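You operate a simulated robot arm through the tools that you are given. There is no shell and no other tool. Be economical: measure what you need, move in short steps, check, and stop when the job is done.

You are at the controls of a simulated robot arm. One attempt, no reset.

TASK
Put things in order on the square table top. At the end: three of the number blocks from the square table top are on the blue saucer; the green cartridge stands on top of the clear stopper; whatever was shut is shut again. Leave all else as you found it, and nothing knocked over.

It is judged by the outcome, as a careful person would: the job done as asked, and still so three seconds after it is handed in. It fails if anything else is knocked over, pushed out of place, dropped, spilled or broken. A push-on lid holds only when it is set on centred and level and pressed home; a screw cap is set on level and turned clockwise until tight.

THE ROBOT
A 6-joint arm with a two-finger parallel gripper, fixed in place. Base frame: the origin is at the foot of the arm, x ahead of it, y to its left, z up; the work surface is at about z = 740. Lengths are in mm, angles in degrees, forces in N, time in s.
With the tool pointing down near the work surface it reaches from about 200 to 640 mm from the base axis. Its first joint turns from -66.0 to 66.0 degrees. Payload 2.7 kg.
The tool frame sits at the grasp point between the pads (the TCP): z along the fingers, y along the line on which they close. The tips reach 23 mm beyond it. The gripper opens to 94 mm. The fingers are 38 mm wide and 10 mm thick; the gripper's body (54 by 96 mm) begins 39 mm behind the TCP.
Orientation is that of the tool frame in the base frame, as [roll, pitch, yaw] about the fixed x, y, z axes, in that order (R = Rz(yaw) Ry(pitch) Rx(roll)). With the fingers straight down and closing along the base's y, the tool's x points along the base's -x, its y along +y and its z along -z.

THE INTERFACE
- The arm moves only by the tool send_rows. Its argument "deltas" is one flat list of numbers, 7 for each row, row after row: the gripper command, from -1 (shut) to 1 (fully open), values between in proportion, then the shift along the base's x, y, z in mm, then the turn, a rotation vector about the base's x, y, z in degrees. In form: [hand, tx, ty, tz, wx, wy, wz, hand, tx, ty, tz, wx, wy, wz, ...]. A call has 1 to 8 rows; each row is the pose to reach, as a shift and turn from the pose commanded when the call began. Each row takes 0.2 s and may step no farther than 50 mm and 8.6 degrees from the row before; otherwise, or with a gripper value out of range, the whole call is refused. A pose out of reach is approached as far as the arm can. The call stops where the force on the tool passes 40 N (or 10 N more than at its start, if that is more) or the arm is blocked; 0.2 s more then pass. Each finger travels about 45 mm/s and halts on what it meets, pressing with about 44 N; the grip force reading is that of the motor and also rises with nothing between the fingers. The clock runs only during rows and for 0.2 s after the last one: add rows that repeat a pose to give the fingers time. It gives the time, the measured TCP pose, the force on the tool (base axes), the opening and the grip force at its end, in the units of the frame above (readings bear some noise), with the torque about the TCP (base axes, N m) and any sound that the robot's microphone picked up.
- Cameras (640 x 400 px; columns grow to the right, rows downward): "scene" is fixed at [69.5, -445, 1400.1]; the picture's right is [0.69, -0.73, 0.00], its down [-0.50, -0.47, -0.73] and it looks along [0.53, 0.50, -0.69] (base axes); focal length 320 px, centre (320, 200). "wrist" rides on the gripper at [86, 16, -74] in the tool frame; the picture's right is [-0.18, 0.98, 0.00], its down [-0.58, -0.11, -0.81] and it looks along [-0.79, -0.15, 0.59] (tool axes); focal length 243 px, centre (320, 200). There is no depth. A picture from a camera that has moved, and an enlarged one, comes with that camera's place and axes in the base frame and with its lens. The place of the scene camera against the robot may be out by one fixed shift of up to 18 mm in any direction.
- get_image(camera): a new picture of that camera. The clock stands still meanwhile.
- close_up(camera, box): a new picture of the part [left, top, right, bottom] of that camera's present view, enlarged. The clock stands still meanwhile.
- hand_in(): hands the job in; it is judged then, once.

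Work in short steps. Places have to be worked out from the pictures, the camera data and where the tool is seen: move nearer, look again, correct. Check each grasp and each placing, and mend what went wrong. You have 120 turns and 64 pictures in all, those below and enlarged ones among them. Open the gripper and draw the arm clear of the work before you hand the job in, unless the task says otherwise; then end with one line.

The tools are called as a command line: name --argument value ..., lists and objects as JSON in quotes. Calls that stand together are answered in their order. send_rows: Moves the arm, as the interface text tells. Its arguments: {"type":"object","properties":{"deltas":{"type":"array","items":{"type":"number"}}},"required":["deltas"]} The other tools are called the same way: get_image (camera) takes a picture; close_up (camera, box) takes an enlarged picture of a part of a camera's view; hand_in () hands the job in.

At the start:

```text
time_s: 0.0
tool_pos: [432.6, -106.3, 1022.4]
tool_rot: [-180.0, 0.0, 180.0]
wrist_force: [-0.2, -0.8, 0.3]
ft_torque: [0.02, 0.02, -0.02]
gripper_width: 93.7
grip_force: 0.0
```

scene: 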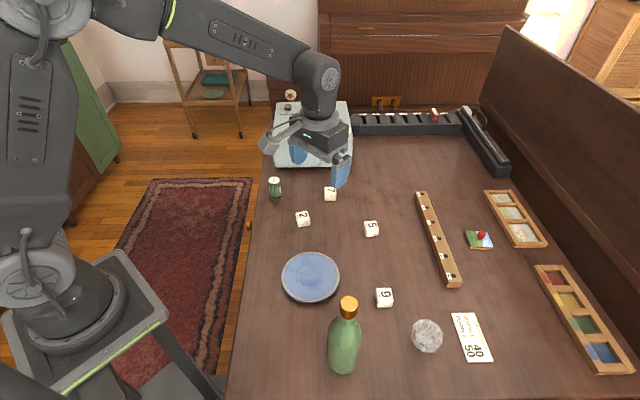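
wrist: 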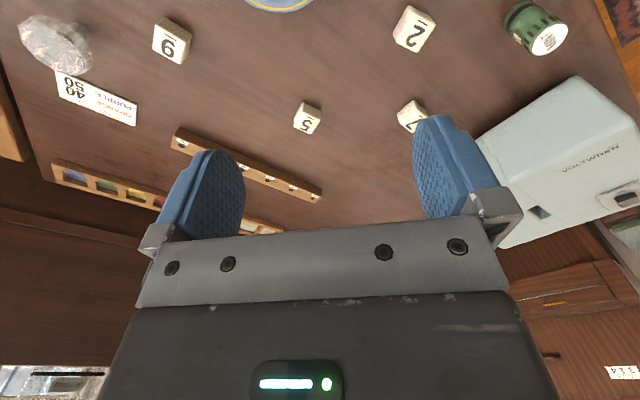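

I'll look more closely at the objects first, before any movement.

close_up --camera "scene" --box '[240, 160, 400, 260]'

close_up --camera "scene" --box '[320, 280, 512, 400]'

close_up --camera "scene" --box '[240, 60, 528, 240]'

```text
4.00 times, centred on (320, 210) of scene
camera zoom: at [69.5, -445.0, 1400.1], right [0.69, -0.73, 0.0], down [-0.5, -0.47, -0.73], along [0.53, 0.5, -0.69], focal length 1279 px, centre (320, 160)
```

zoom: 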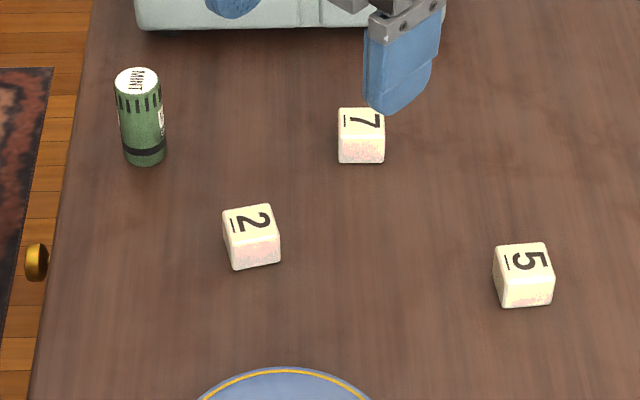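

```text
3.33 times, centred on (416, 340) of scene
camera zoom: at [69.5, -445.0, 1400.1], right [0.69, -0.73, 0.0], down [-0.5, -0.47, -0.73], along [0.53, 0.5, -0.69], focal length 1066 px, centre (0, -267)
```

zoom: 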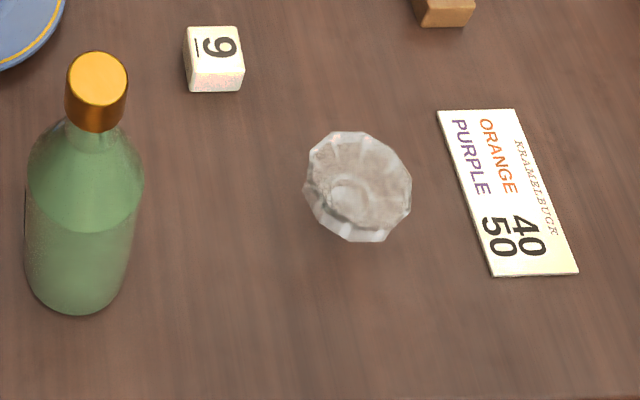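

```text
2.22 times, centred on (384, 150) of scene
camera zoom: at [69.5, -445.0, 1400.1], right [0.69, -0.73, 0.0], down [-0.5, -0.47, -0.73], along [0.53, 0.5, -0.69], focal length 711 px, centre (178, 311)
```

zoom: 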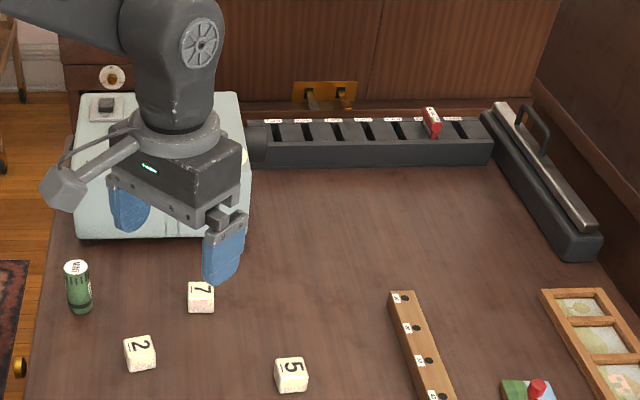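

From both cameras I estimate the centres as follows:
- Block 2: (473,-1)
- Block 5: (573,-154)
- Block 9: (434,-290)
- Saucer: (363,-140)
- Cartridge: (488,131)
- Stopper: (421,-410)

I'll move above block 2 and look from nearer.

send_rows --deltas '[1, 10, 26, -37, 0, 0, 0, 1, 20, 52, -75, 0, 0, 0, 1, 30, 78, -112, 0, 0, 0, 1, 40, 105, -150, 0, 0, 0, 1, 40, 105, -150, 0, 0, 0]'

get_image --camera "wrist"

```text
time_s: 1.2
tool_pos: [473.0, 2.4, 870.1]
tool_rot: [-180.0, 0.2, -180.0]
wrist_force: [-0.5, 1.2, 0.1]
ft_torque: [0.02, 0.04, -0.01]
gripper_width: 94.2
grip_force: 0.1
```

```text
58 pictures are left
camera wrist: at [388.4, 18.7, 943.9], right [0.18, 0.98, 0.0], down [0.58, -0.11, 0.81], along [0.79, -0.15, -0.59], focal length 243 px, centre (320, 200)
```

wrist: 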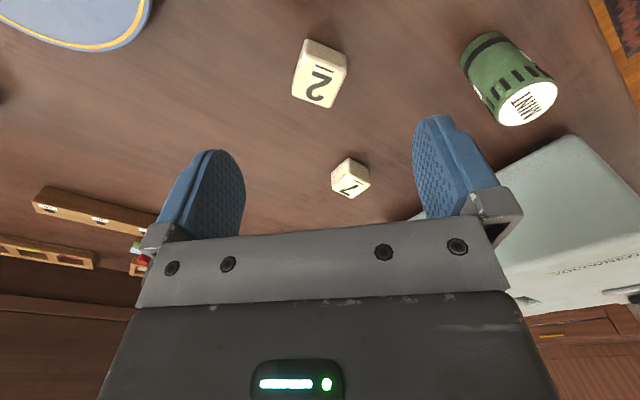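

Block 2's top centre projects to about (480,2). I'll enlarge it to get its size and yaw.

close_up --camera "wrist" --box '[270, 30, 382, 100]'

```text
5.71 times, centred on (326, 65) of wrist
camera zoom: at [388.4, 18.7, 943.9], right [0.18, 0.98, 0.0], down [0.58, -0.11, 0.81], along [0.79, -0.15, -0.59], focal length 1386 px, centre (286, 971)
```

zoom: 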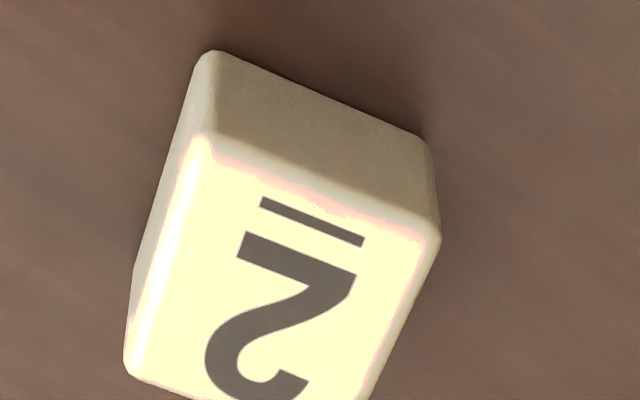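

Block 2 measures 30 mm, with its centre at about (479,1) and its faces near 58.5°. I'll turn the tool by -31.5°, come down over it and read the pose.

send_rows --deltas '[1, 2, 0.5, -20, 0, 0, -8, 1, 4, 1, -40, 0, 0, -16, 1, 5, 1.5, -60, 0, 0, -24, 1, 6, 2, -80, 0, 0, -31.5, 1, 6, 2, -104, 0, 0, -31.5, 1, 6, 2, -104, 0, 0, -31.5]'

get_image --camera "wrist"

```text
time_s: 2.6
tool_pos: [479.8, 2.4, 766.3]
tool_rot: [-180.0, 0.1, 148.4]
wrist_force: [0.2, -0.4, 0.4]
ft_torque: [-0.03, -0.03, -0.03]
gripper_width: 93.7
grip_force: 0.0
```

```text
56 pictures are left
camera wrist: at [415.4, 61.1, 840.2], right [0.67, 0.74, 0.0], down [0.44, -0.4, 0.81], along [0.6, -0.54, -0.59], focal length 243 px, centre (320, 200)
```

wrist: 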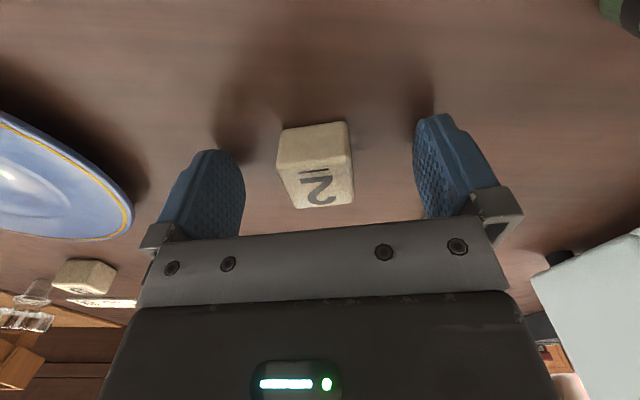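

The block is centred between the fingers and square to them. I'll close on it.

send_rows --deltas '[-1, 0, 0, 0, 0, 0, 0, -1, 0, 0, 0, 0, 0, 0, -1, 0, 0, 0, 0, 0, 0, -1, 0, 0, 0, 0, 0, 0, -1, 0, 0, 0, 0, 0, 0]'

```text
time_s: 3.8
tool_pos: [480.2, 1.8, 765.9]
tool_rot: [180.0, 0.0, 148.6]
wrist_force: [0.2, 0.0, 0.1]
ft_torque: [0.03, 0.02, 0.01]
gripper_width: 32.8
grip_force: 43.6
```

Block 2 is gripped (width 32.8). I'll lift it, carry it to above the saucer with yaw back near 180°, and look.

send_rows --deltas '[-1, 0, 0, 45, 0, 0, 0, -1, 0, 0, 90, 0, 0, 0, -1, -28, -34, 100, 0, 0, 8, -1, -56, -68, 110, 0, 0, 16, -1, -84, -102, 120, 0, 0, 24, -1, -115, -140, 130, 0, 0, 31.5, -1, -115, -140, 130, 0, 0, 31.5]'

get_image --camera "wrist"

close_up --camera "scene" --box '[250, 190, 410, 310]'

```text
time_s: 5.4
tool_pos: [364.3, -138.4, 900.0]
tool_rot: [179.9, -0.1, -179.9]
wrist_force: [-0.4, -0.1, -0.2]
ft_torque: [0.02, 0.03, 0.0]
gripper_width: 32.8
grip_force: 44.4
```

```text
55 pictures are left
camera wrist: at [279.1, -123.0, 974.4], right [0.18, 0.98, 0.0], down [0.58, -0.11, 0.81], along [0.79, -0.15, -0.59], focal length 243 px, centre (320, 200)
```

wrist: 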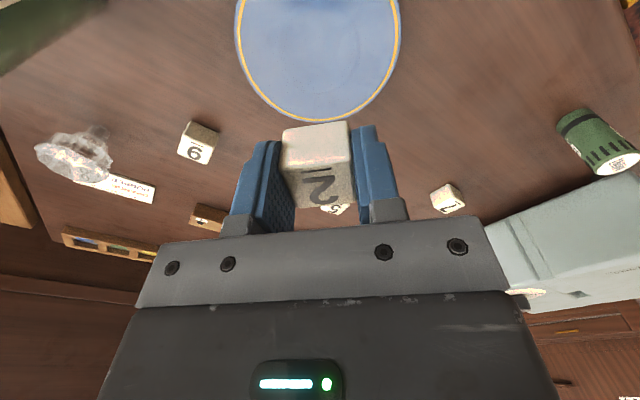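

```text
3.33 times, centred on (330, 250) of scene
camera zoom: at [69.5, -445.0, 1400.1], right [0.69, -0.73, 0.0], down [-0.5, -0.47, -0.73], along [0.53, 0.5, -0.69], focal length 1066 px, centre (287, 33)
```

zoom: 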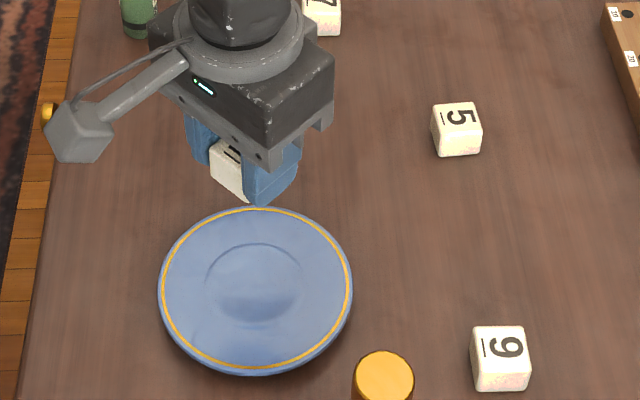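

The saucer is centred at about (363,-140), with rim radius 68 and a well radius of about 34. My grip is low on the block, so I'll set it down in the well first and then regrip higher. I'm descending to just above the surface.

send_rows --deltas '[-1, 0, 0, -40, 0, 0, 0, -1, 0, 0, -80, 0, 0, 0, -1, 0, 0, -112, 0, 0, 0, -1, 0, 0, -120, 0, 0, 0, -1, 0, 0, -122, 0, 0, 0]'

close_up --camera "scene" --box '[250, 190, 410, 310]'

```text
time_s: 6.4
tool_pos: [363.6, -139.2, 781.7]
tool_rot: [-179.9, 0.1, 179.9]
wrist_force: [-1.5, 0.4, 8.5]
ft_torque: [0.01, -0.01, -0.03]
gripper_width: 32.8
grip_force: 43.5
stopped in row 4: the force on the tool passed its limit at 44 N (the readings are from after the stop); the commanded pose is now the measured one
```

```text
3.33 times, centred on (330, 250) of scene
camera zoom: at [69.4, -445.0, 1400.1], right [0.69, -0.73, 0.0], down [-0.5, -0.47, -0.73], along [0.53, 0.5, -0.69], focal length 1066 px, centre (287, 33)
```

zoom: 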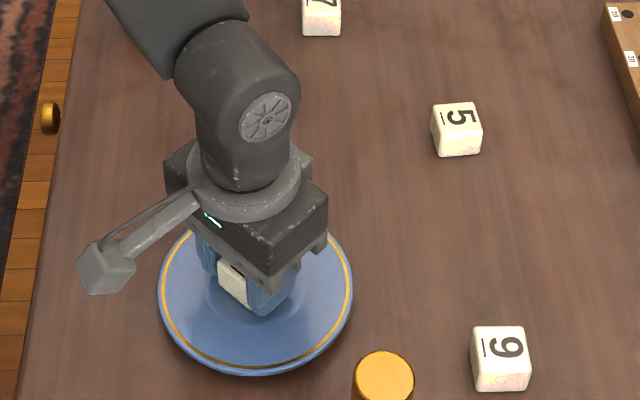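

Contact came at TCP 781.7, so the well surface is near z 755. I'll open a little, rise 9 mm and regrip.

send_rows --deltas '[-0.12, 0, 0, 0, 0, 0, 0, -0.12, 0, 0, 0, 0, 0, 0, -0.12, 0, 0, 5, 0, 0, 0, -0.12, 0, 0, 9, 0, 0, 0, -1, 0, 0, 9, 0, 0, 0, -1, 0, 0, 9, 0, 0, 0, -1, 0, 0, 9, 0, 0, 0]'

get_image --camera "wrist"

```text
time_s: 8.0
tool_pos: [365.0, -138.4, 792.7]
tool_rot: [-179.9, 0.1, -179.9]
wrist_force: [0.6, 1.4, -0.2]
ft_torque: [0.03, 0.0, 0.0]
gripper_width: 32.6
grip_force: 43.7
```

```text
52 pictures are left
camera wrist: at [278.9, -122.9, 865.8], right [0.18, 0.98, 0.0], down [0.58, -0.11, 0.81], along [0.79, -0.15, -0.59], focal length 243 px, centre (320, 200)
```

wrist: 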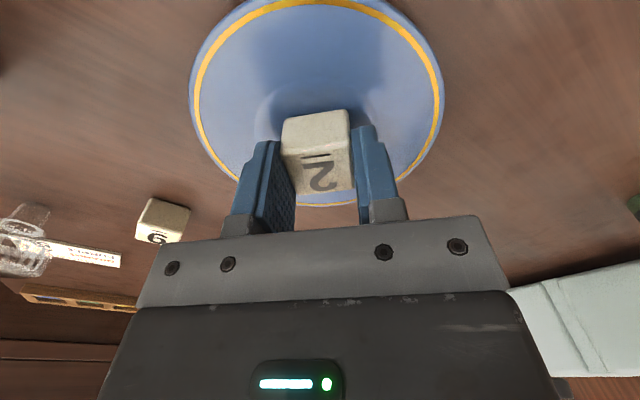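

I'm now holding block 2 higher. I'll move it to its final spot on the saucer, about (380,-117), and lower it gently.

send_rows --deltas '[-1, 0, 0, 20, 0, 0, 0, -1, 16.5, 22, 20, 0, 0, 0, -1, 16.5, 22, 12, 0, 0, 0, -1, 16.5, 22, 8, 0, 0, 0, -1, 16.5, 22, 6, 0, 0, 0, -1, 16.5, 22, 4, 0, 0, 0]'

```text
time_s: 9.4
tool_pos: [379.0, -116.4, 794.8]
tool_rot: [179.9, 0.1, -180.0]
wrist_force: [0.3, 0.1, 0.3]
ft_torque: [0.01, -0.06, 0.0]
gripper_width: 32.3
grip_force: 43.9
```

No contact yet at 794.8, so I'll lower in 1 mm steps.

send_rows --deltas '[-1, 0, 0, -1, 0, 0, 0, -1, 0, 0, -2, 0, 0, 0, -1, 0, 0, -3, 0, 0, 0, -1, 0, 0, -4, 0, 0, 0]'

```text
time_s: 10.4
tool_pos: [380.4, -116.7, 792.0]
tool_rot: [-179.9, 0.2, -180.0]
wrist_force: [0.2, -2.0, 6.1]
ft_torque: [-0.07, 0.04, -0.01]
gripper_width: 32.6
grip_force: 43.5
```

There's light contact (6 N). I'll release with a small opening, rise clear and look.

send_rows --deltas '[-0.1, 0, 0, 0, 0, 0, 0, -0.1, 0, 0, 0, 0, 0, 0, -0.1, 0, 0, 15, 0, 0, 0, -0.1, 0, 0, 40, 0, 0, 0, 0.3, 0, 0, 80, 0, 0, 0, 0.3, 0, -20, 110, 0, 0, 0]'

get_image --camera "wrist"

close_up --camera "scene" --box '[250, 190, 410, 310]'

```text
time_s: 11.8
tool_pos: [378.9, -139.1, 901.5]
tool_rot: [-180.0, 0.0, 180.0]
wrist_force: [0.1, 0.5, 0.4]
ft_torque: [-0.01, -0.01, 0.0]
gripper_width: 61.1
grip_force: 0.0
```

```text
51 pictures are left
camera wrist: at [293.4, -123.0, 975.2], right [0.18, 0.98, 0.0], down [0.58, -0.11, 0.81], along [0.79, -0.15, -0.59], focal length 243 px, centre (320, 200)
```

wrist: 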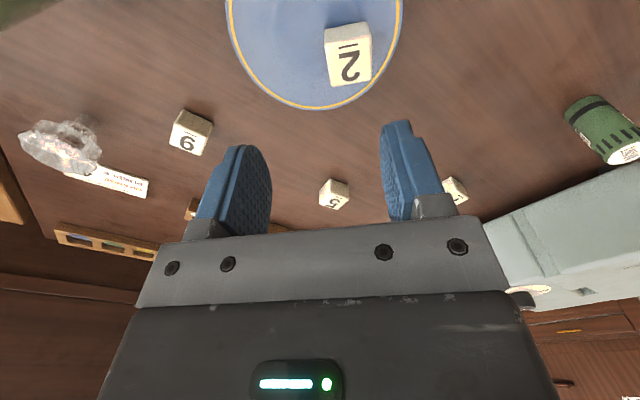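

```text
3.33 times, centred on (330, 250) of scene
camera zoom: at [69.6, -445.0, 1400.1], right [0.69, -0.73, 0.0], down [-0.5, -0.47, -0.73], along [0.53, 0.5, -0.69], focal length 1066 px, centre (287, 33)
```

zoom: 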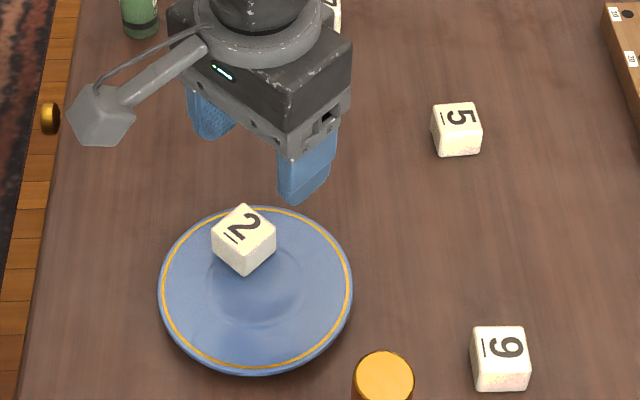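

Block 2 sits well on the saucer. Next is block 9 at about (434,-290). I'll approach with the tool turned -42°, which also swings the camera away from the bottle, and then look.

send_rows --deltas '[1, 15, -20, 0, 0, 0, -7, 1, 28, -50, 0, 0, 0, -14, 1, 38, -80, 0, 0, 0, -21, 1, 45, -110, -10, 0, 0, -28, 1, 50, -135, -20, 0, 0, -35, 1, 52, -151, -30, 0, 0, -42, 1, 52, -151, -30, 0, 0, -42]'

get_image --camera "wrist"

```text
time_s: 13.4
tool_pos: [433.2, -287.9, 872.0]
tool_rot: [179.9, 0.1, 138.0]
wrist_force: [0.2, 0.0, -0.1]
ft_torque: [0.0, -0.02, 0.0]
gripper_width: 94.1
grip_force: 0.2
```

```text
49 pictures are left
camera wrist: at [381.2, -218.2, 944.9], right [0.8, 0.61, 0.0], down [0.36, -0.47, 0.81], along [0.49, -0.64, -0.59], focal length 243 px, centre (320, 200)
```

wrist: 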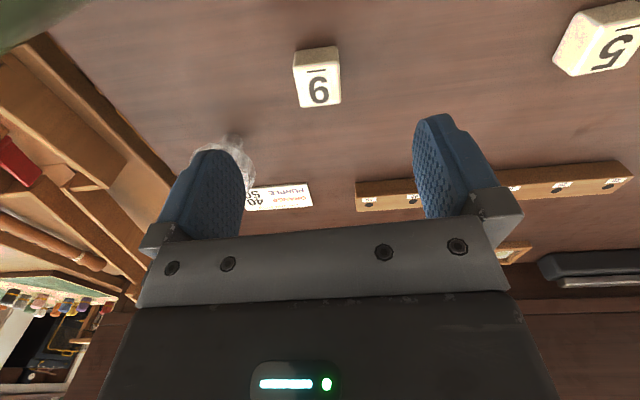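

Block 9's centre is about (438,-294.5), with yaw near 44.5°. I'm descending with the grip 9 mm higher than before.

send_rows --deltas '[1, 6, -4.5, -25, 0, 0, -3.5, 1, 6, -4.5, -60, 0, 0, -3.5, 1, 6, -4.5, -85, 0, 0, -3.5, 1, 6, -4.5, -95.5, 0, 0, -3.5, -1, 6, -4.5, -95.5, 0, 0, -3.5, -1, 6, -4.5, -95.5, 0, 0, -3.5, -1, 6, -4.5, -95.5, 0, 0, -3.5, -1, 6, -4.5, -95.5, 0, 0, -3.5]'

get_image --camera "wrist"

```text
time_s: 15.2
tool_pos: [437.7, -292.6, 773.7]
tool_rot: [180.0, 0.0, 134.4]
wrist_force: [-0.2, -0.7, 0.6]
ft_torque: [0.01, 0.01, -0.01]
gripper_width: 33.1
grip_force: 32.5
```

```text
48 pictures are left
camera wrist: at [389.8, -220.6, 847.4], right [0.83, 0.56, 0.0], down [0.33, -0.49, 0.81], along [0.45, -0.67, -0.59], focal length 243 px, centre (320, 200)
```

wrist: 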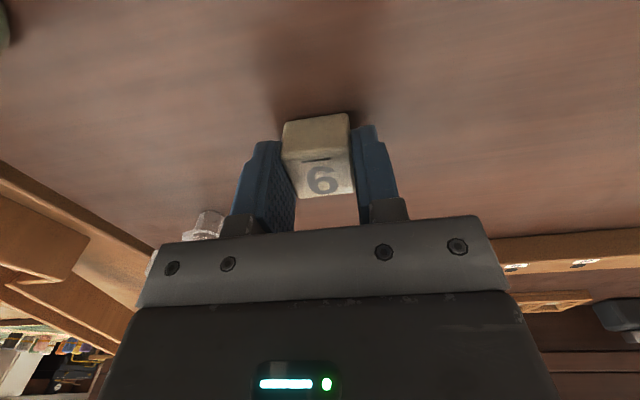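

Block 9 is gripped. I'll lift it and carry it to above the saucer spot (343,-117), back at yaw 180°.

send_rows --deltas '[-1, 0, 0, 45, 0, 0, 0, -1, 0, 0, 90, 0, 0, 0, -1, -16, 30, 90, 0, 0, 7.6, -1, -32, 60, 90, 0, 0, 15.2, -1, -48, 90, 90, 0, 0, 22.8, -1, -64, 120, 90, 0, 0, 30.4, -1, -80, 150, 90, 0, 0, 38, -1, -95, 177.5, 90, 0, 0, 45.5]'

get_image --camera "wrist"

```text
time_s: 17.0
tool_pos: [343.7, -114.9, 864.9]
tool_rot: [-180.0, 0.2, -179.8]
wrist_force: [-0.5, 0.2, 0.4]
ft_torque: [0.01, 0.01, 0.03]
gripper_width: 32.6
grip_force: 44.1
```

```text
47 pictures are left
camera wrist: at [258.4, -99.6, 938.5], right [0.18, 0.98, 0.0], down [0.58, -0.11, 0.81], along [0.79, -0.15, -0.59], focal length 243 px, centre (320, 200)
```

wrist: 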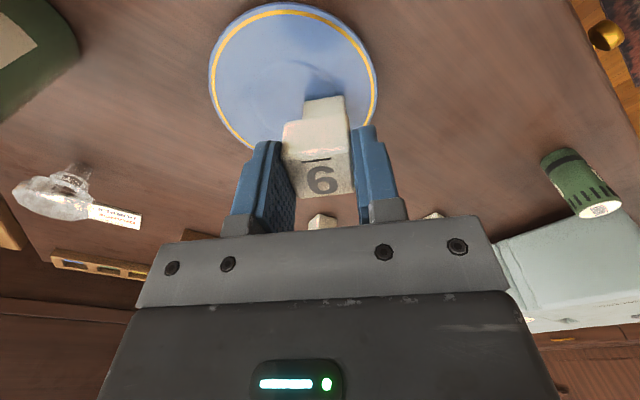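

I expect contact near TCP 792. I'm descending in steps.

send_rows --deltas '[-1, 0, 0, -40, 0, 0, 0, -1, 0, 0, -65, 0, 0, 0, -1, 0, 0, -69, 0, 0, 0, -1, 0, 0, -70.5, 0, 0, 0, -1, 0, 0, -71.5, 0, 0, 0, -1, 0, 0, -72.5, 0, 0, 0, -1, 0, 0, -72.5, 0, 0, 0]'

close_up --camera "scene" --box '[250, 190, 410, 310]'

```text
time_s: 18.6
tool_pos: [344.0, -116.1, 792.6]
tool_rot: [180.0, 0.0, 179.9]
wrist_force: [0.2, 0.3, 0.0]
ft_torque: [0.0, -0.01, -0.01]
gripper_width: 32.4
grip_force: 44.1
```

```text
3.33 times, centred on (330, 250) of scene
camera zoom: at [69.5, -445.0, 1400.1], right [0.69, -0.73, 0.0], down [-0.5, -0.47, -0.73], along [0.53, 0.5, -0.69], focal length 1066 px, centre (287, 33)
```

zoom: 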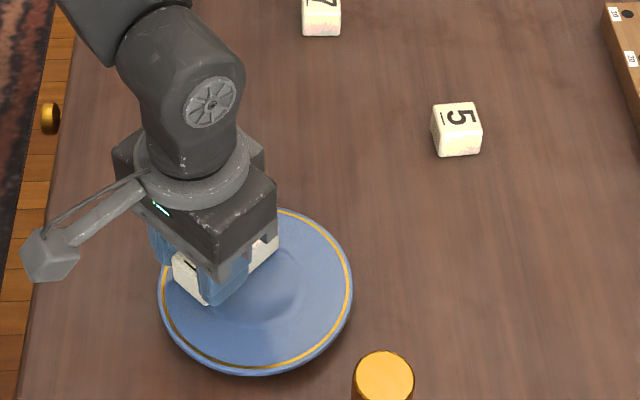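

No contact yet, so I'll lower a little further.

send_rows --deltas '[-1, 0, 0, -1, 0, 0, 0, -1, 0, 0, -2, 0, 0, 0, -1, 0, 0, -2, 0, 0, 0]'

```text
time_s: 19.4
tool_pos: [344.3, -115.0, 792.2]
tool_rot: [180.0, 0.1, -180.0]
wrist_force: [0.0, -0.7, 0.5]
ft_torque: [0.0, 0.0, 0.0]
gripper_width: 32.7
grip_force: 44.0
```

send_rows --deltas '[-1, 0, 0, -1, 0, 0, 0, -1, 0, 0, -2, 0, 0, 0, -1, 0, 0, -2, 0, 0, 0]'

```text
time_s: 20.2
tool_pos: [342.6, -114.0, 789.1]
tool_rot: [-179.9, 0.2, -180.0]
wrist_force: [-4.3, 3.8, 28.3]
ft_torque: [-0.04, 0.08, 0.01]
gripper_width: 32.7
grip_force: 44.0
```

Contact (28 N). I'll back off 1 mm, release, rise and look.

send_rows --deltas '[-1, 0, 0, 1, 0, 0, 0, -0.1, 0, 0, 1, 0, 0, 0, -0.1, 0, 0, 1, 0, 0, 0, -0.1, 0, 0, 15, 0, 0, 0, -0.1, 0, 0, 45, 0, 0, 0, 0.3, 0, 0, 90, 0, 0, 0, 0.3, 10, -22, 110, 0, 0, 0]'

get_image --camera "wrist"

close_up --camera "scene" --box '[250, 190, 410, 310]'

```text
time_s: 21.8
tool_pos: [353.4, -137.2, 898.5]
tool_rot: [-180.0, 0.0, -179.9]
wrist_force: [-0.1, -0.4, 0.5]
ft_torque: [-0.02, 0.01, 0.03]
gripper_width: 60.8
grip_force: 0.1
```

```text
45 pictures are left
camera wrist: at [267.6, -120.4, 973.2], right [0.18, 0.98, 0.0], down [0.58, -0.11, 0.81], along [0.79, -0.15, -0.59], focal length 243 px, centre (320, 200)
```

wrist: 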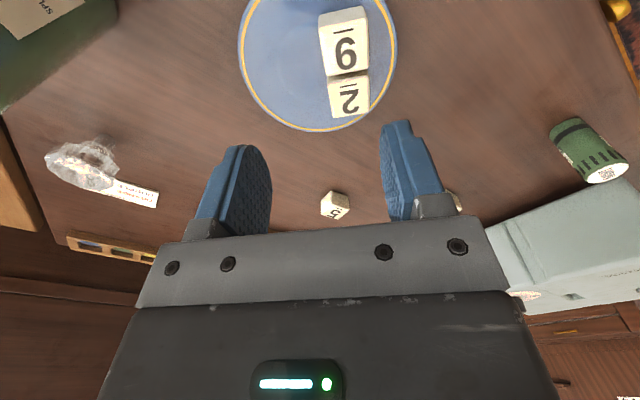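

```text
3.33 times, centred on (330, 250) of scene
camera zoom: at [69.5, -445.0, 1400.1], right [0.69, -0.73, 0.0], down [-0.5, -0.47, -0.73], along [0.53, 0.5, -0.69], focal length 1066 px, centre (287, 33)
```

zoom: 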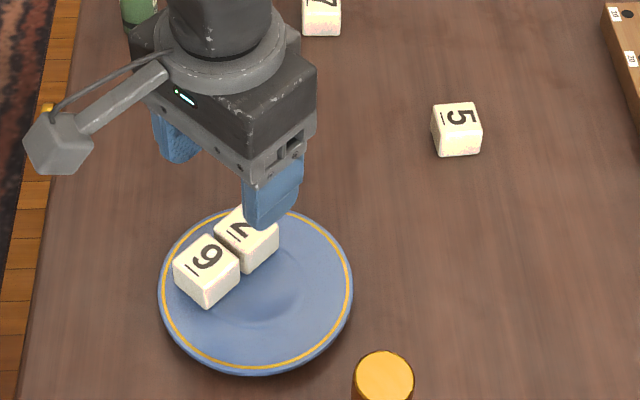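

Both blocks rest stably. Next is block 5, at about (573,-154). I'll approach with the tool turned by -42° and look.

send_rows --deltas '[1, 36, -2, 0, 0, 0, -7, 1, 72, -4, 0, 0, 0, -14, 1, 108, -6, -5, 0, 0, -21, 1, 144, -8, -10, 0, 0, -28, 1, 180, -10, -20, 0, 0, -35, 1, 215, -14, -30, 0, 0, -42, 1, 215, -14, -30, 0, 0, -42]'

get_image --camera "wrist"

```text
time_s: 23.4
tool_pos: [569.1, -151.9, 869.3]
tool_rot: [-179.9, 0.1, 137.9]
wrist_force: [0.0, 0.3, 0.1]
ft_torque: [-0.02, 0.0, -0.01]
gripper_width: 94.0
grip_force: 0.1
```

```text
43 pictures are left
camera wrist: at [517.1, -82.0, 942.4], right [0.8, 0.61, 0.0], down [0.36, -0.47, 0.81], along [0.49, -0.64, -0.59], focal length 243 px, centre (320, 200)
```

wrist: 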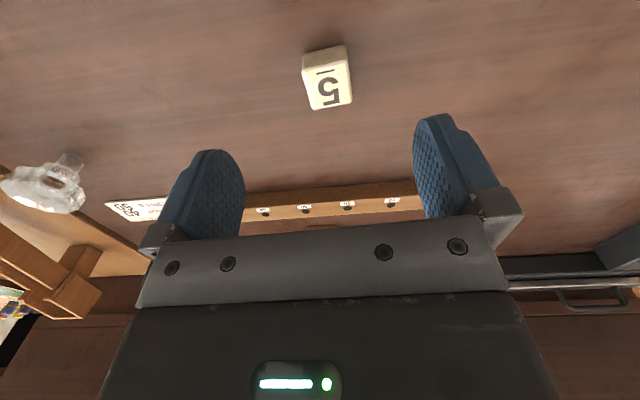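

Block 5's centre is about (578.5,-152.5), with yaw near 50°. I'm descending and gripping.

send_rows --deltas '[1, 10, 0.5, -25, 0, 0, 2, 1, 10, 0.5, -60, 0, 0, 2, 1, 10, 0.5, -85, 0, 0, 2, 1, 10, 0.5, -94, 0, 0, 2, -1, 10, 0.5, -94, 0, 0, 2, -1, 10, 0.5, -94, 0, 0, 2, -1, 10, 0.5, -94, 0, 0, 2, -1, 10, 0.5, -94, 0, 0, 2]'

get_image --camera "wrist"

```text
time_s: 25.2
tool_pos: [579.6, -151.3, 775.7]
tool_rot: [180.0, 0.1, 140.0]
wrist_force: [-0.3, 0.8, -0.3]
ft_torque: [0.01, 0.01, 0.0]
gripper_width: 32.8
grip_force: 32.2
```

```text
42 pictures are left
camera wrist: at [524.3, -83.8, 849.0], right [0.77, 0.63, 0.0], down [0.38, -0.46, 0.81], along [0.51, -0.62, -0.59], focal length 243 px, centre (320, 200)
```

wrist: 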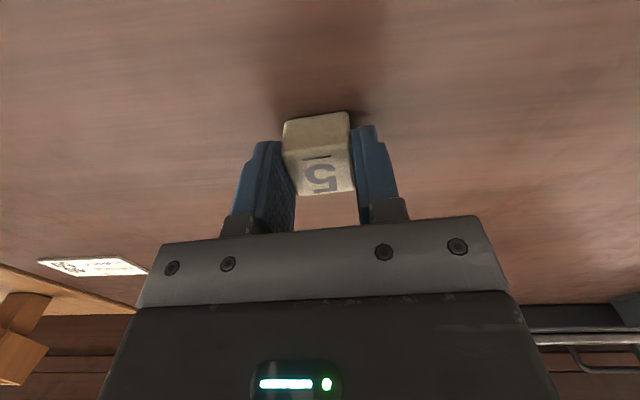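

Block 5 is gripped. I'll carry it to above (362,-165).

send_rows --deltas '[-1, 0, 0, 45, 0, 0, 0, -1, 0, 0, 90, 0, 0, 0, -1, -36, -2, 90, 0, 0, 6.7, -1, -72, -4, 90, 0, 0, 13.4, -1, -108, -6, 90, 0, 0, 20, -1, -144, -8, 90, 0, 0, 26.7, -1, -180, -10, 90, 0, 0, 33.4, -1, -216, -12.5, 90, 0, 0, 40]'

get_image --camera "wrist"

```text
time_s: 27.0
tool_pos: [363.0, -164.1, 863.0]
tool_rot: [-180.0, 0.1, -179.9]
wrist_force: [-0.3, 0.0, -0.6]
ft_torque: [0.01, 0.0, -0.03]
gripper_width: 32.4
grip_force: 44.2
```

```text
41 pictures are left
camera wrist: at [277.2, -148.3, 936.8], right [0.18, 0.98, 0.0], down [0.58, -0.11, 0.81], along [0.79, -0.15, -0.59], focal length 243 px, centre (320, 200)
```

wrist: 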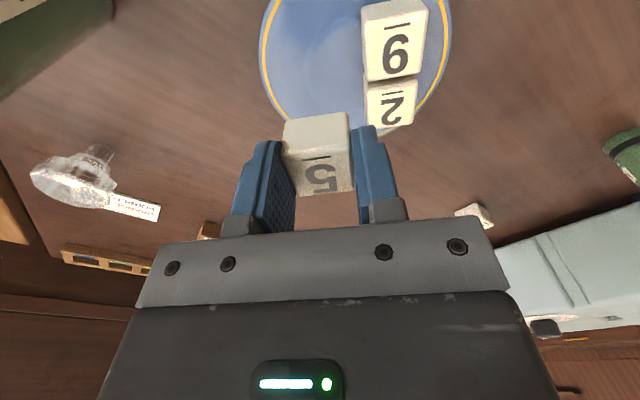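

The inner finger will have about 6 mm of clearance to the other blocks. I'm descending.

send_rows --deltas '[-1, 0, 0, -40, 0, 0, 0, -1, 0, 0, -65, 0, 0, 0, -1, 0, 0, -69, 0, 0, 0, -1, 0, 0, -71, 0, 0, 0, -1, 0, 0, -73, 0, 0, 0, -1, 0, 0, -73, 0, 0, 0]'

```text
time_s: 28.4
tool_pos: [361.1, -162.0, 792.9]
tool_rot: [-180.0, 0.1, 179.9]
wrist_force: [-0.6, -0.3, -0.5]
ft_torque: [0.02, -0.04, 0.0]
gripper_width: 32.7
grip_force: 44.2
```

send_rows --deltas '[-1, 0, 0, -1, 0, 0, 0, -1, 0, 0, -1.5, 0, 0, 0, -1, 0, 0, -2, 0, 0, 0, -1, 0, 0, -2, 0, 0, 0]'

```text
time_s: 29.5
tool_pos: [362.2, -162.8, 792.0]
tool_rot: [179.9, 0.2, -180.0]
wrist_force: [-2.5, 0.5, 9.4]
ft_torque: [-0.01, 0.1, 0.03]
gripper_width: 32.6
grip_force: 43.9
stopped in row 4: the force on the tool passed its limit at 40 N (the readings are from after the stop); the commanded pose is now the measured one
```

Contact made. I'll release with a small opening, rise straight up and look.

send_rows --deltas '[-0.17, 0, 0, 0, 0, 0, 0, -0.17, 0, 0, 0, 0, 0, 0, -0.17, 0, 0, 15, 0, 0, 0, -0.17, 0, 0, 45, 0, 0, 0, 0.3, 0, 0, 90, 0, 0, 0, 0.3, 10, 30, 110, 0, 0, 0]'

get_image --camera "wrist"

close_up --camera "scene" --box '[250, 190, 410, 310]'

```text
time_s: 30.9
tool_pos: [371.4, -134.0, 904.5]
tool_rot: [-179.9, 0.0, 179.9]
wrist_force: [-0.5, -0.3, 0.4]
ft_torque: [-0.03, 0.01, 0.0]
gripper_width: 61.1
grip_force: 0.0
```

```text
40 pictures are left
camera wrist: at [284.6, -117.0, 976.6], right [0.18, 0.98, 0.0], down [0.58, -0.11, 0.81], along [0.79, -0.15, -0.59], focal length 243 px, centre (320, 200)
```

wrist: 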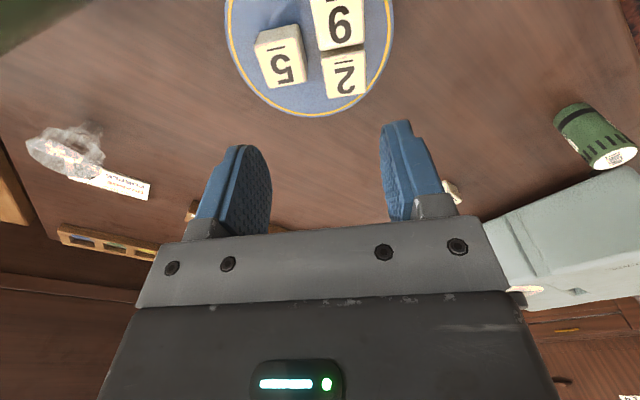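

```text
3.33 times, centred on (330, 250) of scene
camera zoom: at [69.5, -445.1, 1400.1], right [0.69, -0.73, 0.0], down [-0.5, -0.47, -0.73], along [0.53, 0.5, -0.69], focal length 1066 px, centre (287, 33)
```

zoom: 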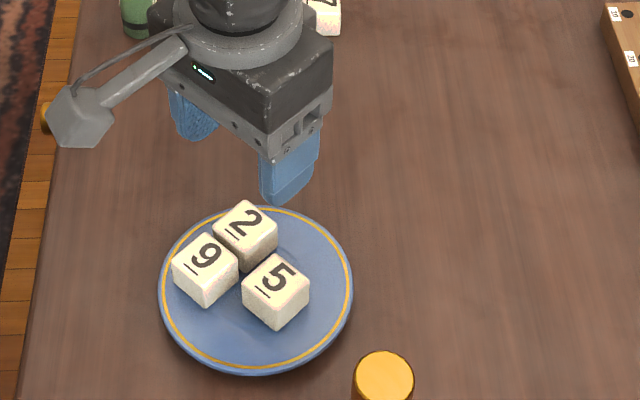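

All three blocks are on the saucer. Before fetching the cartridge I'll inspect the stopper from above, staying higher than the bottle.

send_rows --deltas '[0.3, 10, -30, 30, 0, 0, -6, 0.3, 20, -65, 60, 0, 0, -12, 0.3, 30, -100, 70, 0, 0, -18, 0.3, 35, -140, 70, 0, 0, -24, 0.3, 38, -180, 70, 0, 0, -31, 0.3, 40, -215, 70, 0, 0, -38, 0.3, 40, -240, 65, 0, 0, -45, 0.3, 40, -240, 65, 0, 0, -45]'

get_image --camera "wrist"

close_up --camera "scene" --box '[300, 250, 500, 400]'

```text
time_s: 32.7
tool_pos: [411.7, -373.8, 965.5]
tool_rot: [-179.9, 0.1, 135.0]
wrist_force: [0.4, -0.1, -0.2]
ft_torque: [0.0, -0.02, -0.02]
gripper_width: 60.9
grip_force: 0.1
```

```text
38 pictures are left
camera wrist: at [362.9, -300.3, 1039.7], right [0.83, 0.56, 0.0], down [0.33, -0.49, 0.81], along [0.46, -0.67, -0.59], focal length 243 px, centre (320, 200)
```

wrist: 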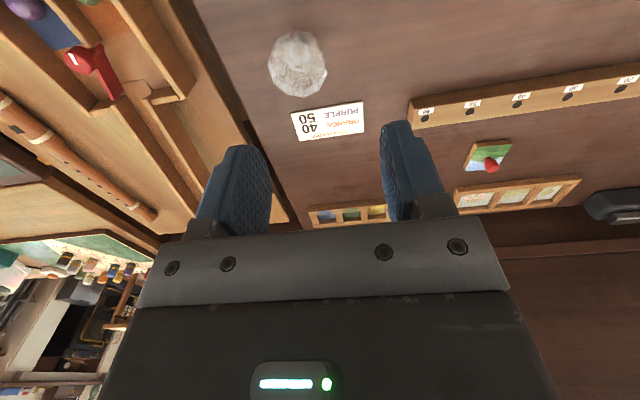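

```text
2.67 times, centred on (400, 325) of scene
camera zoom: at [69.5, -445.0, 1400.1], right [0.69, -0.73, 0.0], down [-0.5, -0.47, -0.73], along [0.53, 0.5, -0.69], focal length 853 px, centre (107, -133)
```

zoom: 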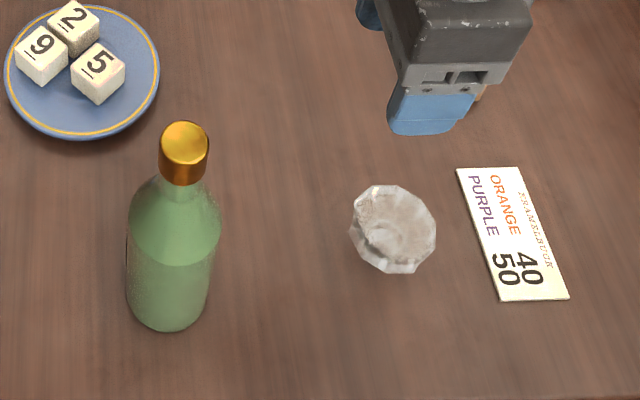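

I'll enlarge the stopper.

close_up --camera "wrist" --box '[256, 20, 352, 110]'

close_up --camera "scene" --box '[395, 305, 459, 369]'

```text
4.44 times, centred on (304, 65) of wrist
camera zoom: at [362.9, -300.3, 1039.7], right [0.83, 0.56, 0.0], down [0.33, -0.49, 0.81], along [0.46, -0.67, -0.59], focal length 1078 px, centre (391, 800)
```

zoom: 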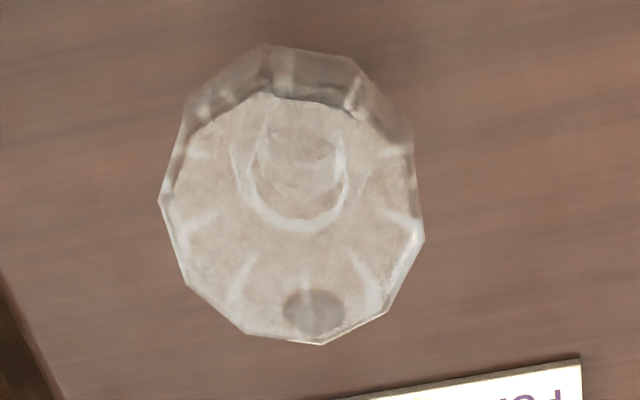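

```text
6.25 times, centred on (427, 337) of scene
camera zoom: at [69.5, -445.0, 1400.1], right [0.69, -0.73, 0.0], down [-0.5, -0.47, -0.73], along [0.53, 0.5, -0.69], focal length 1999 px, centre (-349, -656)
```

zoom: 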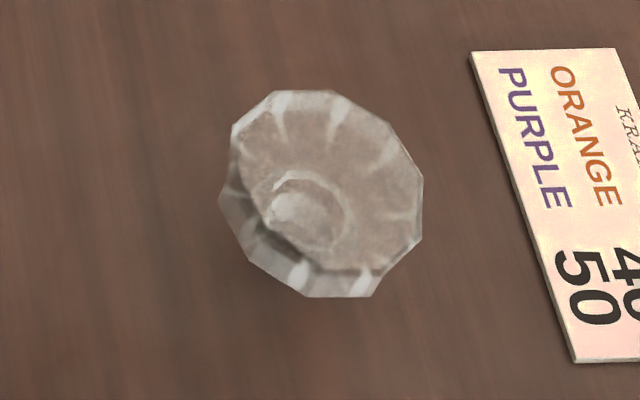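

By combining both views I put the stopper's flat top at about (413,-411), z 791, with a 58 mm diameter. I'll check how the forearm sits relative to the bottle.

get_image --camera "scene"

```text
34 pictures are left
```

scene: 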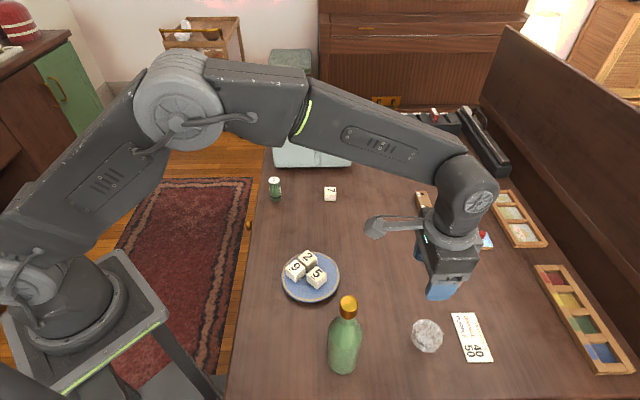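

The elbow stays high, so the forearm will clear the bottle. Now I'll travel to the green cartridge at height.

send_rows --deltas '[0.3, 5, 45, 0, 0, 0, 7, 0.3, 10, 90, 0, 0, 0, 14, 0.3, 15, 135, 0, 0, 0, 21, 0.3, 20, 180, 0, 0, 0, 28, 0.3, 25, 225, 0, 0, 0, 35, 0.3, 30, 270, 0, 0, 0, 42, 0.3, 35, 315, 0, 0, 0, 45]'

send_rows --deltas '[0.6, 8, 45, 0, 0, 0, 0, 1, 16, 90, 0, 0, 0, 0, 1, 24, 135, -10, 0, 0, 0, 1, 32, 170, -20, 0, 0, 0, 1, 36, 185, -35, 0, 0, 0, 1, 36, 185, -35, 0, 0, 0]'

get_image --camera "wrist"

```text
time_s: 34.3
tool_pos: [445.0, -56.8, 965.8]
tool_rot: [-179.9, 0.1, -179.9]
wrist_force: [0.0, 0.4, -0.2]
ft_torque: [-0.01, -0.01, 0.01]
gripper_width: 61.0
grip_force: 0.0
```

```text
time_s: 35.7
tool_pos: [481.1, 125.6, 931.5]
tool_rot: [-179.9, 0.3, 179.9]
wrist_force: [0.4, -0.1, -1.2]
ft_torque: [-0.02, 0.0, 0.03]
gripper_width: 93.9
grip_force: 0.1
```

```text
33 pictures are left
camera wrist: at [396.7, 142.1, 1004.9], right [0.18, 0.98, 0.0], down [0.58, -0.11, 0.81], along [0.79, -0.15, -0.59], focal length 243 px, centre (320, 200)
```

wrist: 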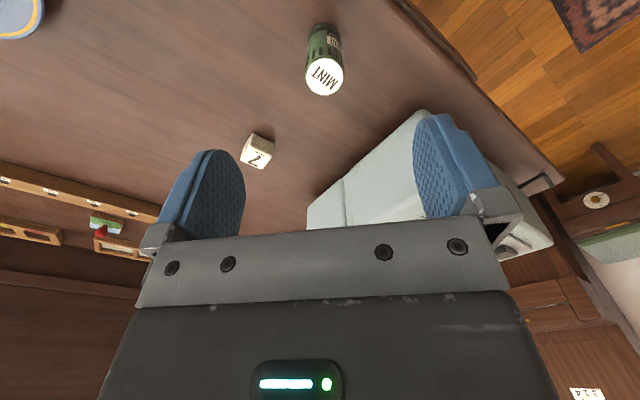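

The cartridge axis is at about (491,128), with its top near z 815. I'll lower to just above it and check the alignment.

send_rows --deltas '[1, 5, 2, -30, 0, 0, 0, 1, 9, 3, -65, 0, 0, 0, 1, 9, 3, -65, 0, 0, 0]'

get_image --camera "wrist"

close_up --camera "scene" --box '[230, 100, 390, 220]'

```text
time_s: 36.5
tool_pos: [490.2, 130.4, 865.2]
tool_rot: [-179.8, 0.2, -180.0]
wrist_force: [0.8, 0.2, -0.3]
ft_torque: [0.0, 0.0, -0.04]
gripper_width: 93.9
grip_force: 0.1
```

```text
32 pictures are left
camera wrist: at [404.9, 146.0, 938.9], right [0.18, 0.98, 0.0], down [0.58, -0.11, 0.81], along [0.79, -0.15, -0.59], focal length 243 px, centre (320, 200)
```

wrist: 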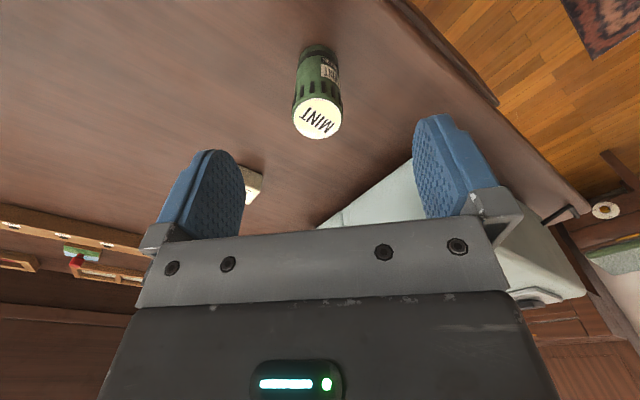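

```text
3.33 times, centred on (310, 160) of scene
camera zoom: at [69.5, -445.0, 1400.1], right [0.69, -0.73, 0.0], down [-0.5, -0.47, -0.73], along [0.53, 0.5, -0.69], focal length 1066 px, centre (353, 333)
```

zoom: 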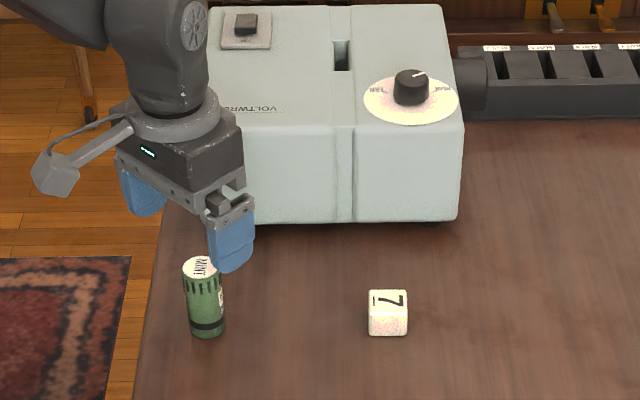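

Triangulating gives the cartridge axis at (493.5,127.5) and its top at z 810. I'm descending around it, checking, then closing.

send_rows --deltas '[1, 3.5, -1.5, -20, 0, 0, 0, 1, 3.5, -1.5, -50, 0, 0, 0, 1, 3.5, -1.5, -78, 0, 0, 0, 1, 3.5, -1.5, -78, 0, 0, 0]'

get_image --camera "wrist"

```text
time_s: 37.5
tool_pos: [497.9, 127.1, 789.0]
tool_rot: [-179.9, 0.2, 179.9]
wrist_force: [0.7, -0.1, -0.8]
ft_torque: [0.0, 0.01, -0.02]
gripper_width: 93.9
grip_force: 0.1
```

```text
30 pictures are left
camera wrist: at [412.0, 143.1, 862.2], right [0.18, 0.98, 0.0], down [0.58, -0.11, 0.81], along [0.79, -0.15, -0.59], focal length 243 px, centre (320, 200)
```

wrist: 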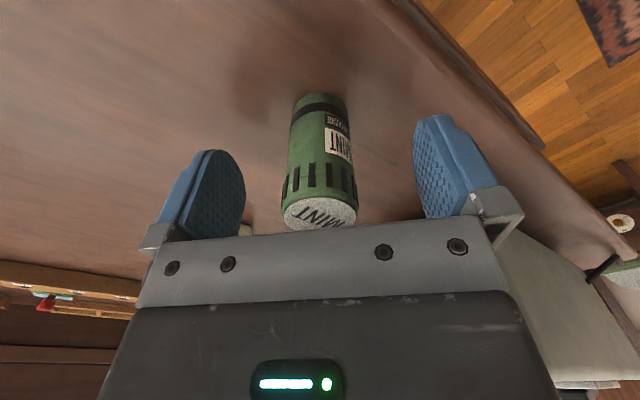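

It's centred between the fingers. I'll shift 2.5 mm back in x to centre it on the pads, then close.

send_rows --deltas '[1, -2.5, 0, 0, 0, 0, 0, -1, -2.5, 0, 0, 0, 0, 0, -1, -2.5, 0, 0, 0, 0, 0, -1, -2.5, 0, 0, 0, 0, 0, -1, -2.5, 0, 0, 0, 0, 0, -1, -2.5, 0, 0, 0, 0, 0]'

close_up --camera "wrist" --box '[220, 60, 420, 260]'

```text
time_s: 38.9
tool_pos: [495.1, 126.7, 788.4]
tool_rot: [-180.0, 0.1, -180.0]
wrist_force: [-0.5, 0.7, -0.3]
ft_torque: [0.03, 0.02, 0.01]
gripper_width: 31.2
grip_force: 43.9
```

```text
2.00 times, centred on (320, 160) of wrist
camera zoom: at [409.1, 143.4, 862.3], right [0.18, 0.98, 0.0], down [0.58, -0.11, 0.81], along [0.79, -0.15, -0.59], focal length 485 px, centre (320, 280)
```

zoom: 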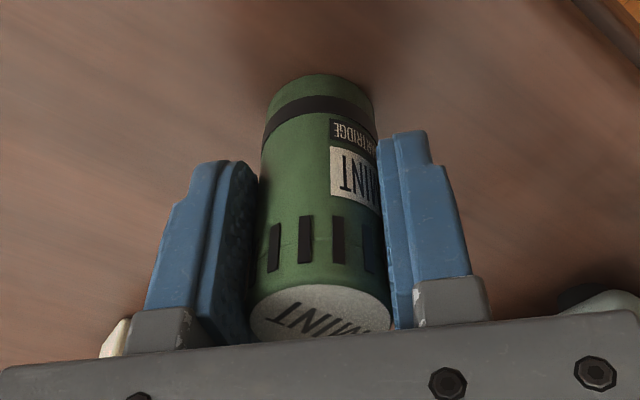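

The cartridge is gripped, with the TCP 48 mm above its base. I'll lift straight up and carry it toward the stopper at height.

send_rows --deltas '[-1, 0, 0, 45, 0, 0, 0, -1, 0, 0, 90, 0, 0, 0, -1, 0, -10, 135, 0, 0, 0, -1, -5, -45, 165, 0, 0, 0, -1, -10, -90, 170, 0, 0, 0, -1, -15, -135, 170, 0, 0, 0, -1, -20, -180, 170, 0, 0, 0, -1, -25, -225, 170, 0, 0, 0]'

send_rows --deltas '[-1, -8, -40, 0, 0, 0, -7, -1, -16, -80, 0, 0, 0, -14, -1, -24, -120, 0, 0, 0, -21, -1, -32, -160, 0, 0, 0, -28, -1, -40, -200, 0, 0, 0, -35, -1, -48, -240, 0, 0, 0, -42, -1, -53, -280, 0, 0, 0, -45, -1, -56, -313, 0, 0, 0, -45]'

get_image --camera "wrist"

get_image --camera "scene"

```text
time_s: 40.7
tool_pos: [465.7, -98.3, 957.6]
tool_rot: [-179.9, 0.2, -179.9]
wrist_force: [0.1, -0.1, -0.1]
ft_torque: [0.01, -0.02, -0.01]
gripper_width: 30.8
grip_force: 44.0
```

```text
time_s: 42.5
tool_pos: [412.0, -407.4, 958.8]
tool_rot: [-179.9, 0.2, 134.9]
wrist_force: [-0.5, 0.3, -0.2]
ft_torque: [0.02, 0.02, 0.05]
gripper_width: 30.8
grip_force: 43.9
```

```text
28 pictures are left
camera wrist: at [363.4, -334.3, 1032.6], right [0.83, 0.56, 0.0], down [0.33, -0.49, 0.81], along [0.46, -0.67, -0.59], focal length 243 px, centre (320, 200)
```

wrist: 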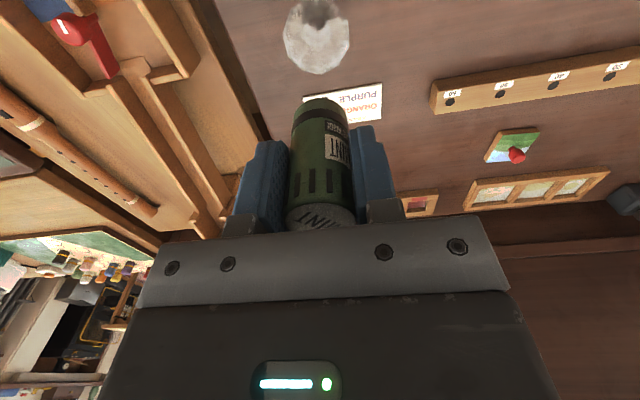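

```text
27 pictures are left
```

scene: 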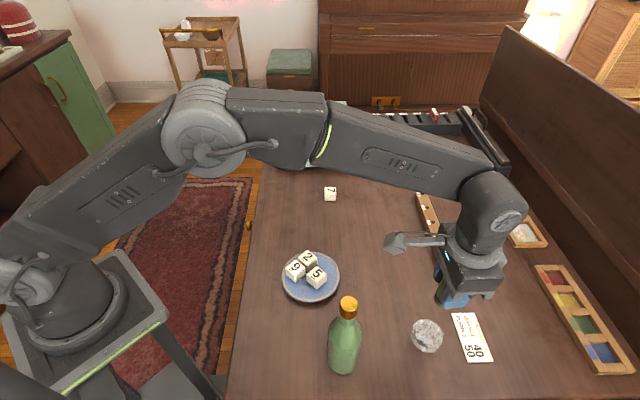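

I'll lower partway, keeping the cartridge about 35 mm above the stopper, and measure from nearer.

send_rows --deltas '[-1, 0, 0, -25, 0, 0, 0, -1, 0, 0, -50, 0, 0, 0, -1, 0, -2, -80, 0, 0, 0, -1, 0, -2, -80, 0, 0, 0]'

get_image --camera "wrist"

close_up --camera "scene" --box '[320, 250, 520, 400]'

```text
time_s: 43.5
tool_pos: [414.7, -408.6, 881.0]
tool_rot: [-179.9, 0.2, 135.1]
wrist_force: [-0.5, 0.3, -0.5]
ft_torque: [-0.01, -0.01, 0.03]
gripper_width: 30.7
grip_force: 44.0
```

```text
26 pictures are left
camera wrist: at [364.8, -335.4, 953.4], right [0.83, 0.56, 0.0], down [0.33, -0.49, 0.81], along [0.46, -0.67, -0.59], focal length 243 px, centre (320, 200)
```

wrist: 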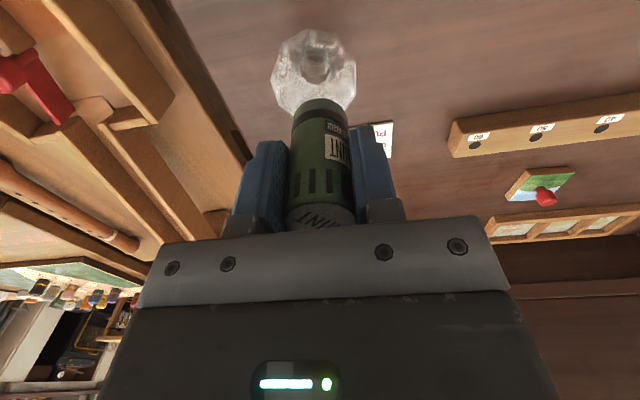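

```text
2.67 times, centred on (420, 325) of scene
camera zoom: at [69.5, -445.0, 1400.1], right [0.69, -0.73, 0.0], down [-0.5, -0.47, -0.73], along [0.53, 0.5, -0.69], focal length 853 px, centre (53, -133)
```

zoom: 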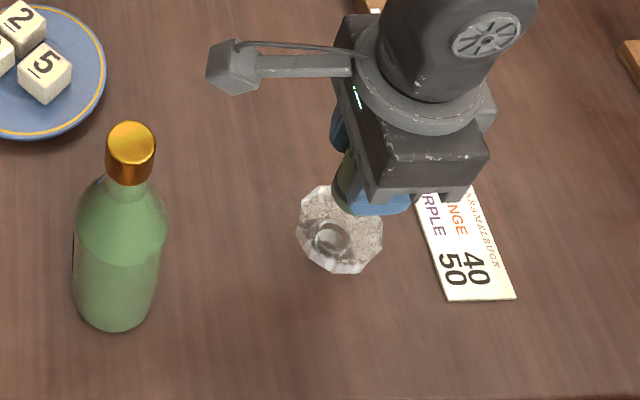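

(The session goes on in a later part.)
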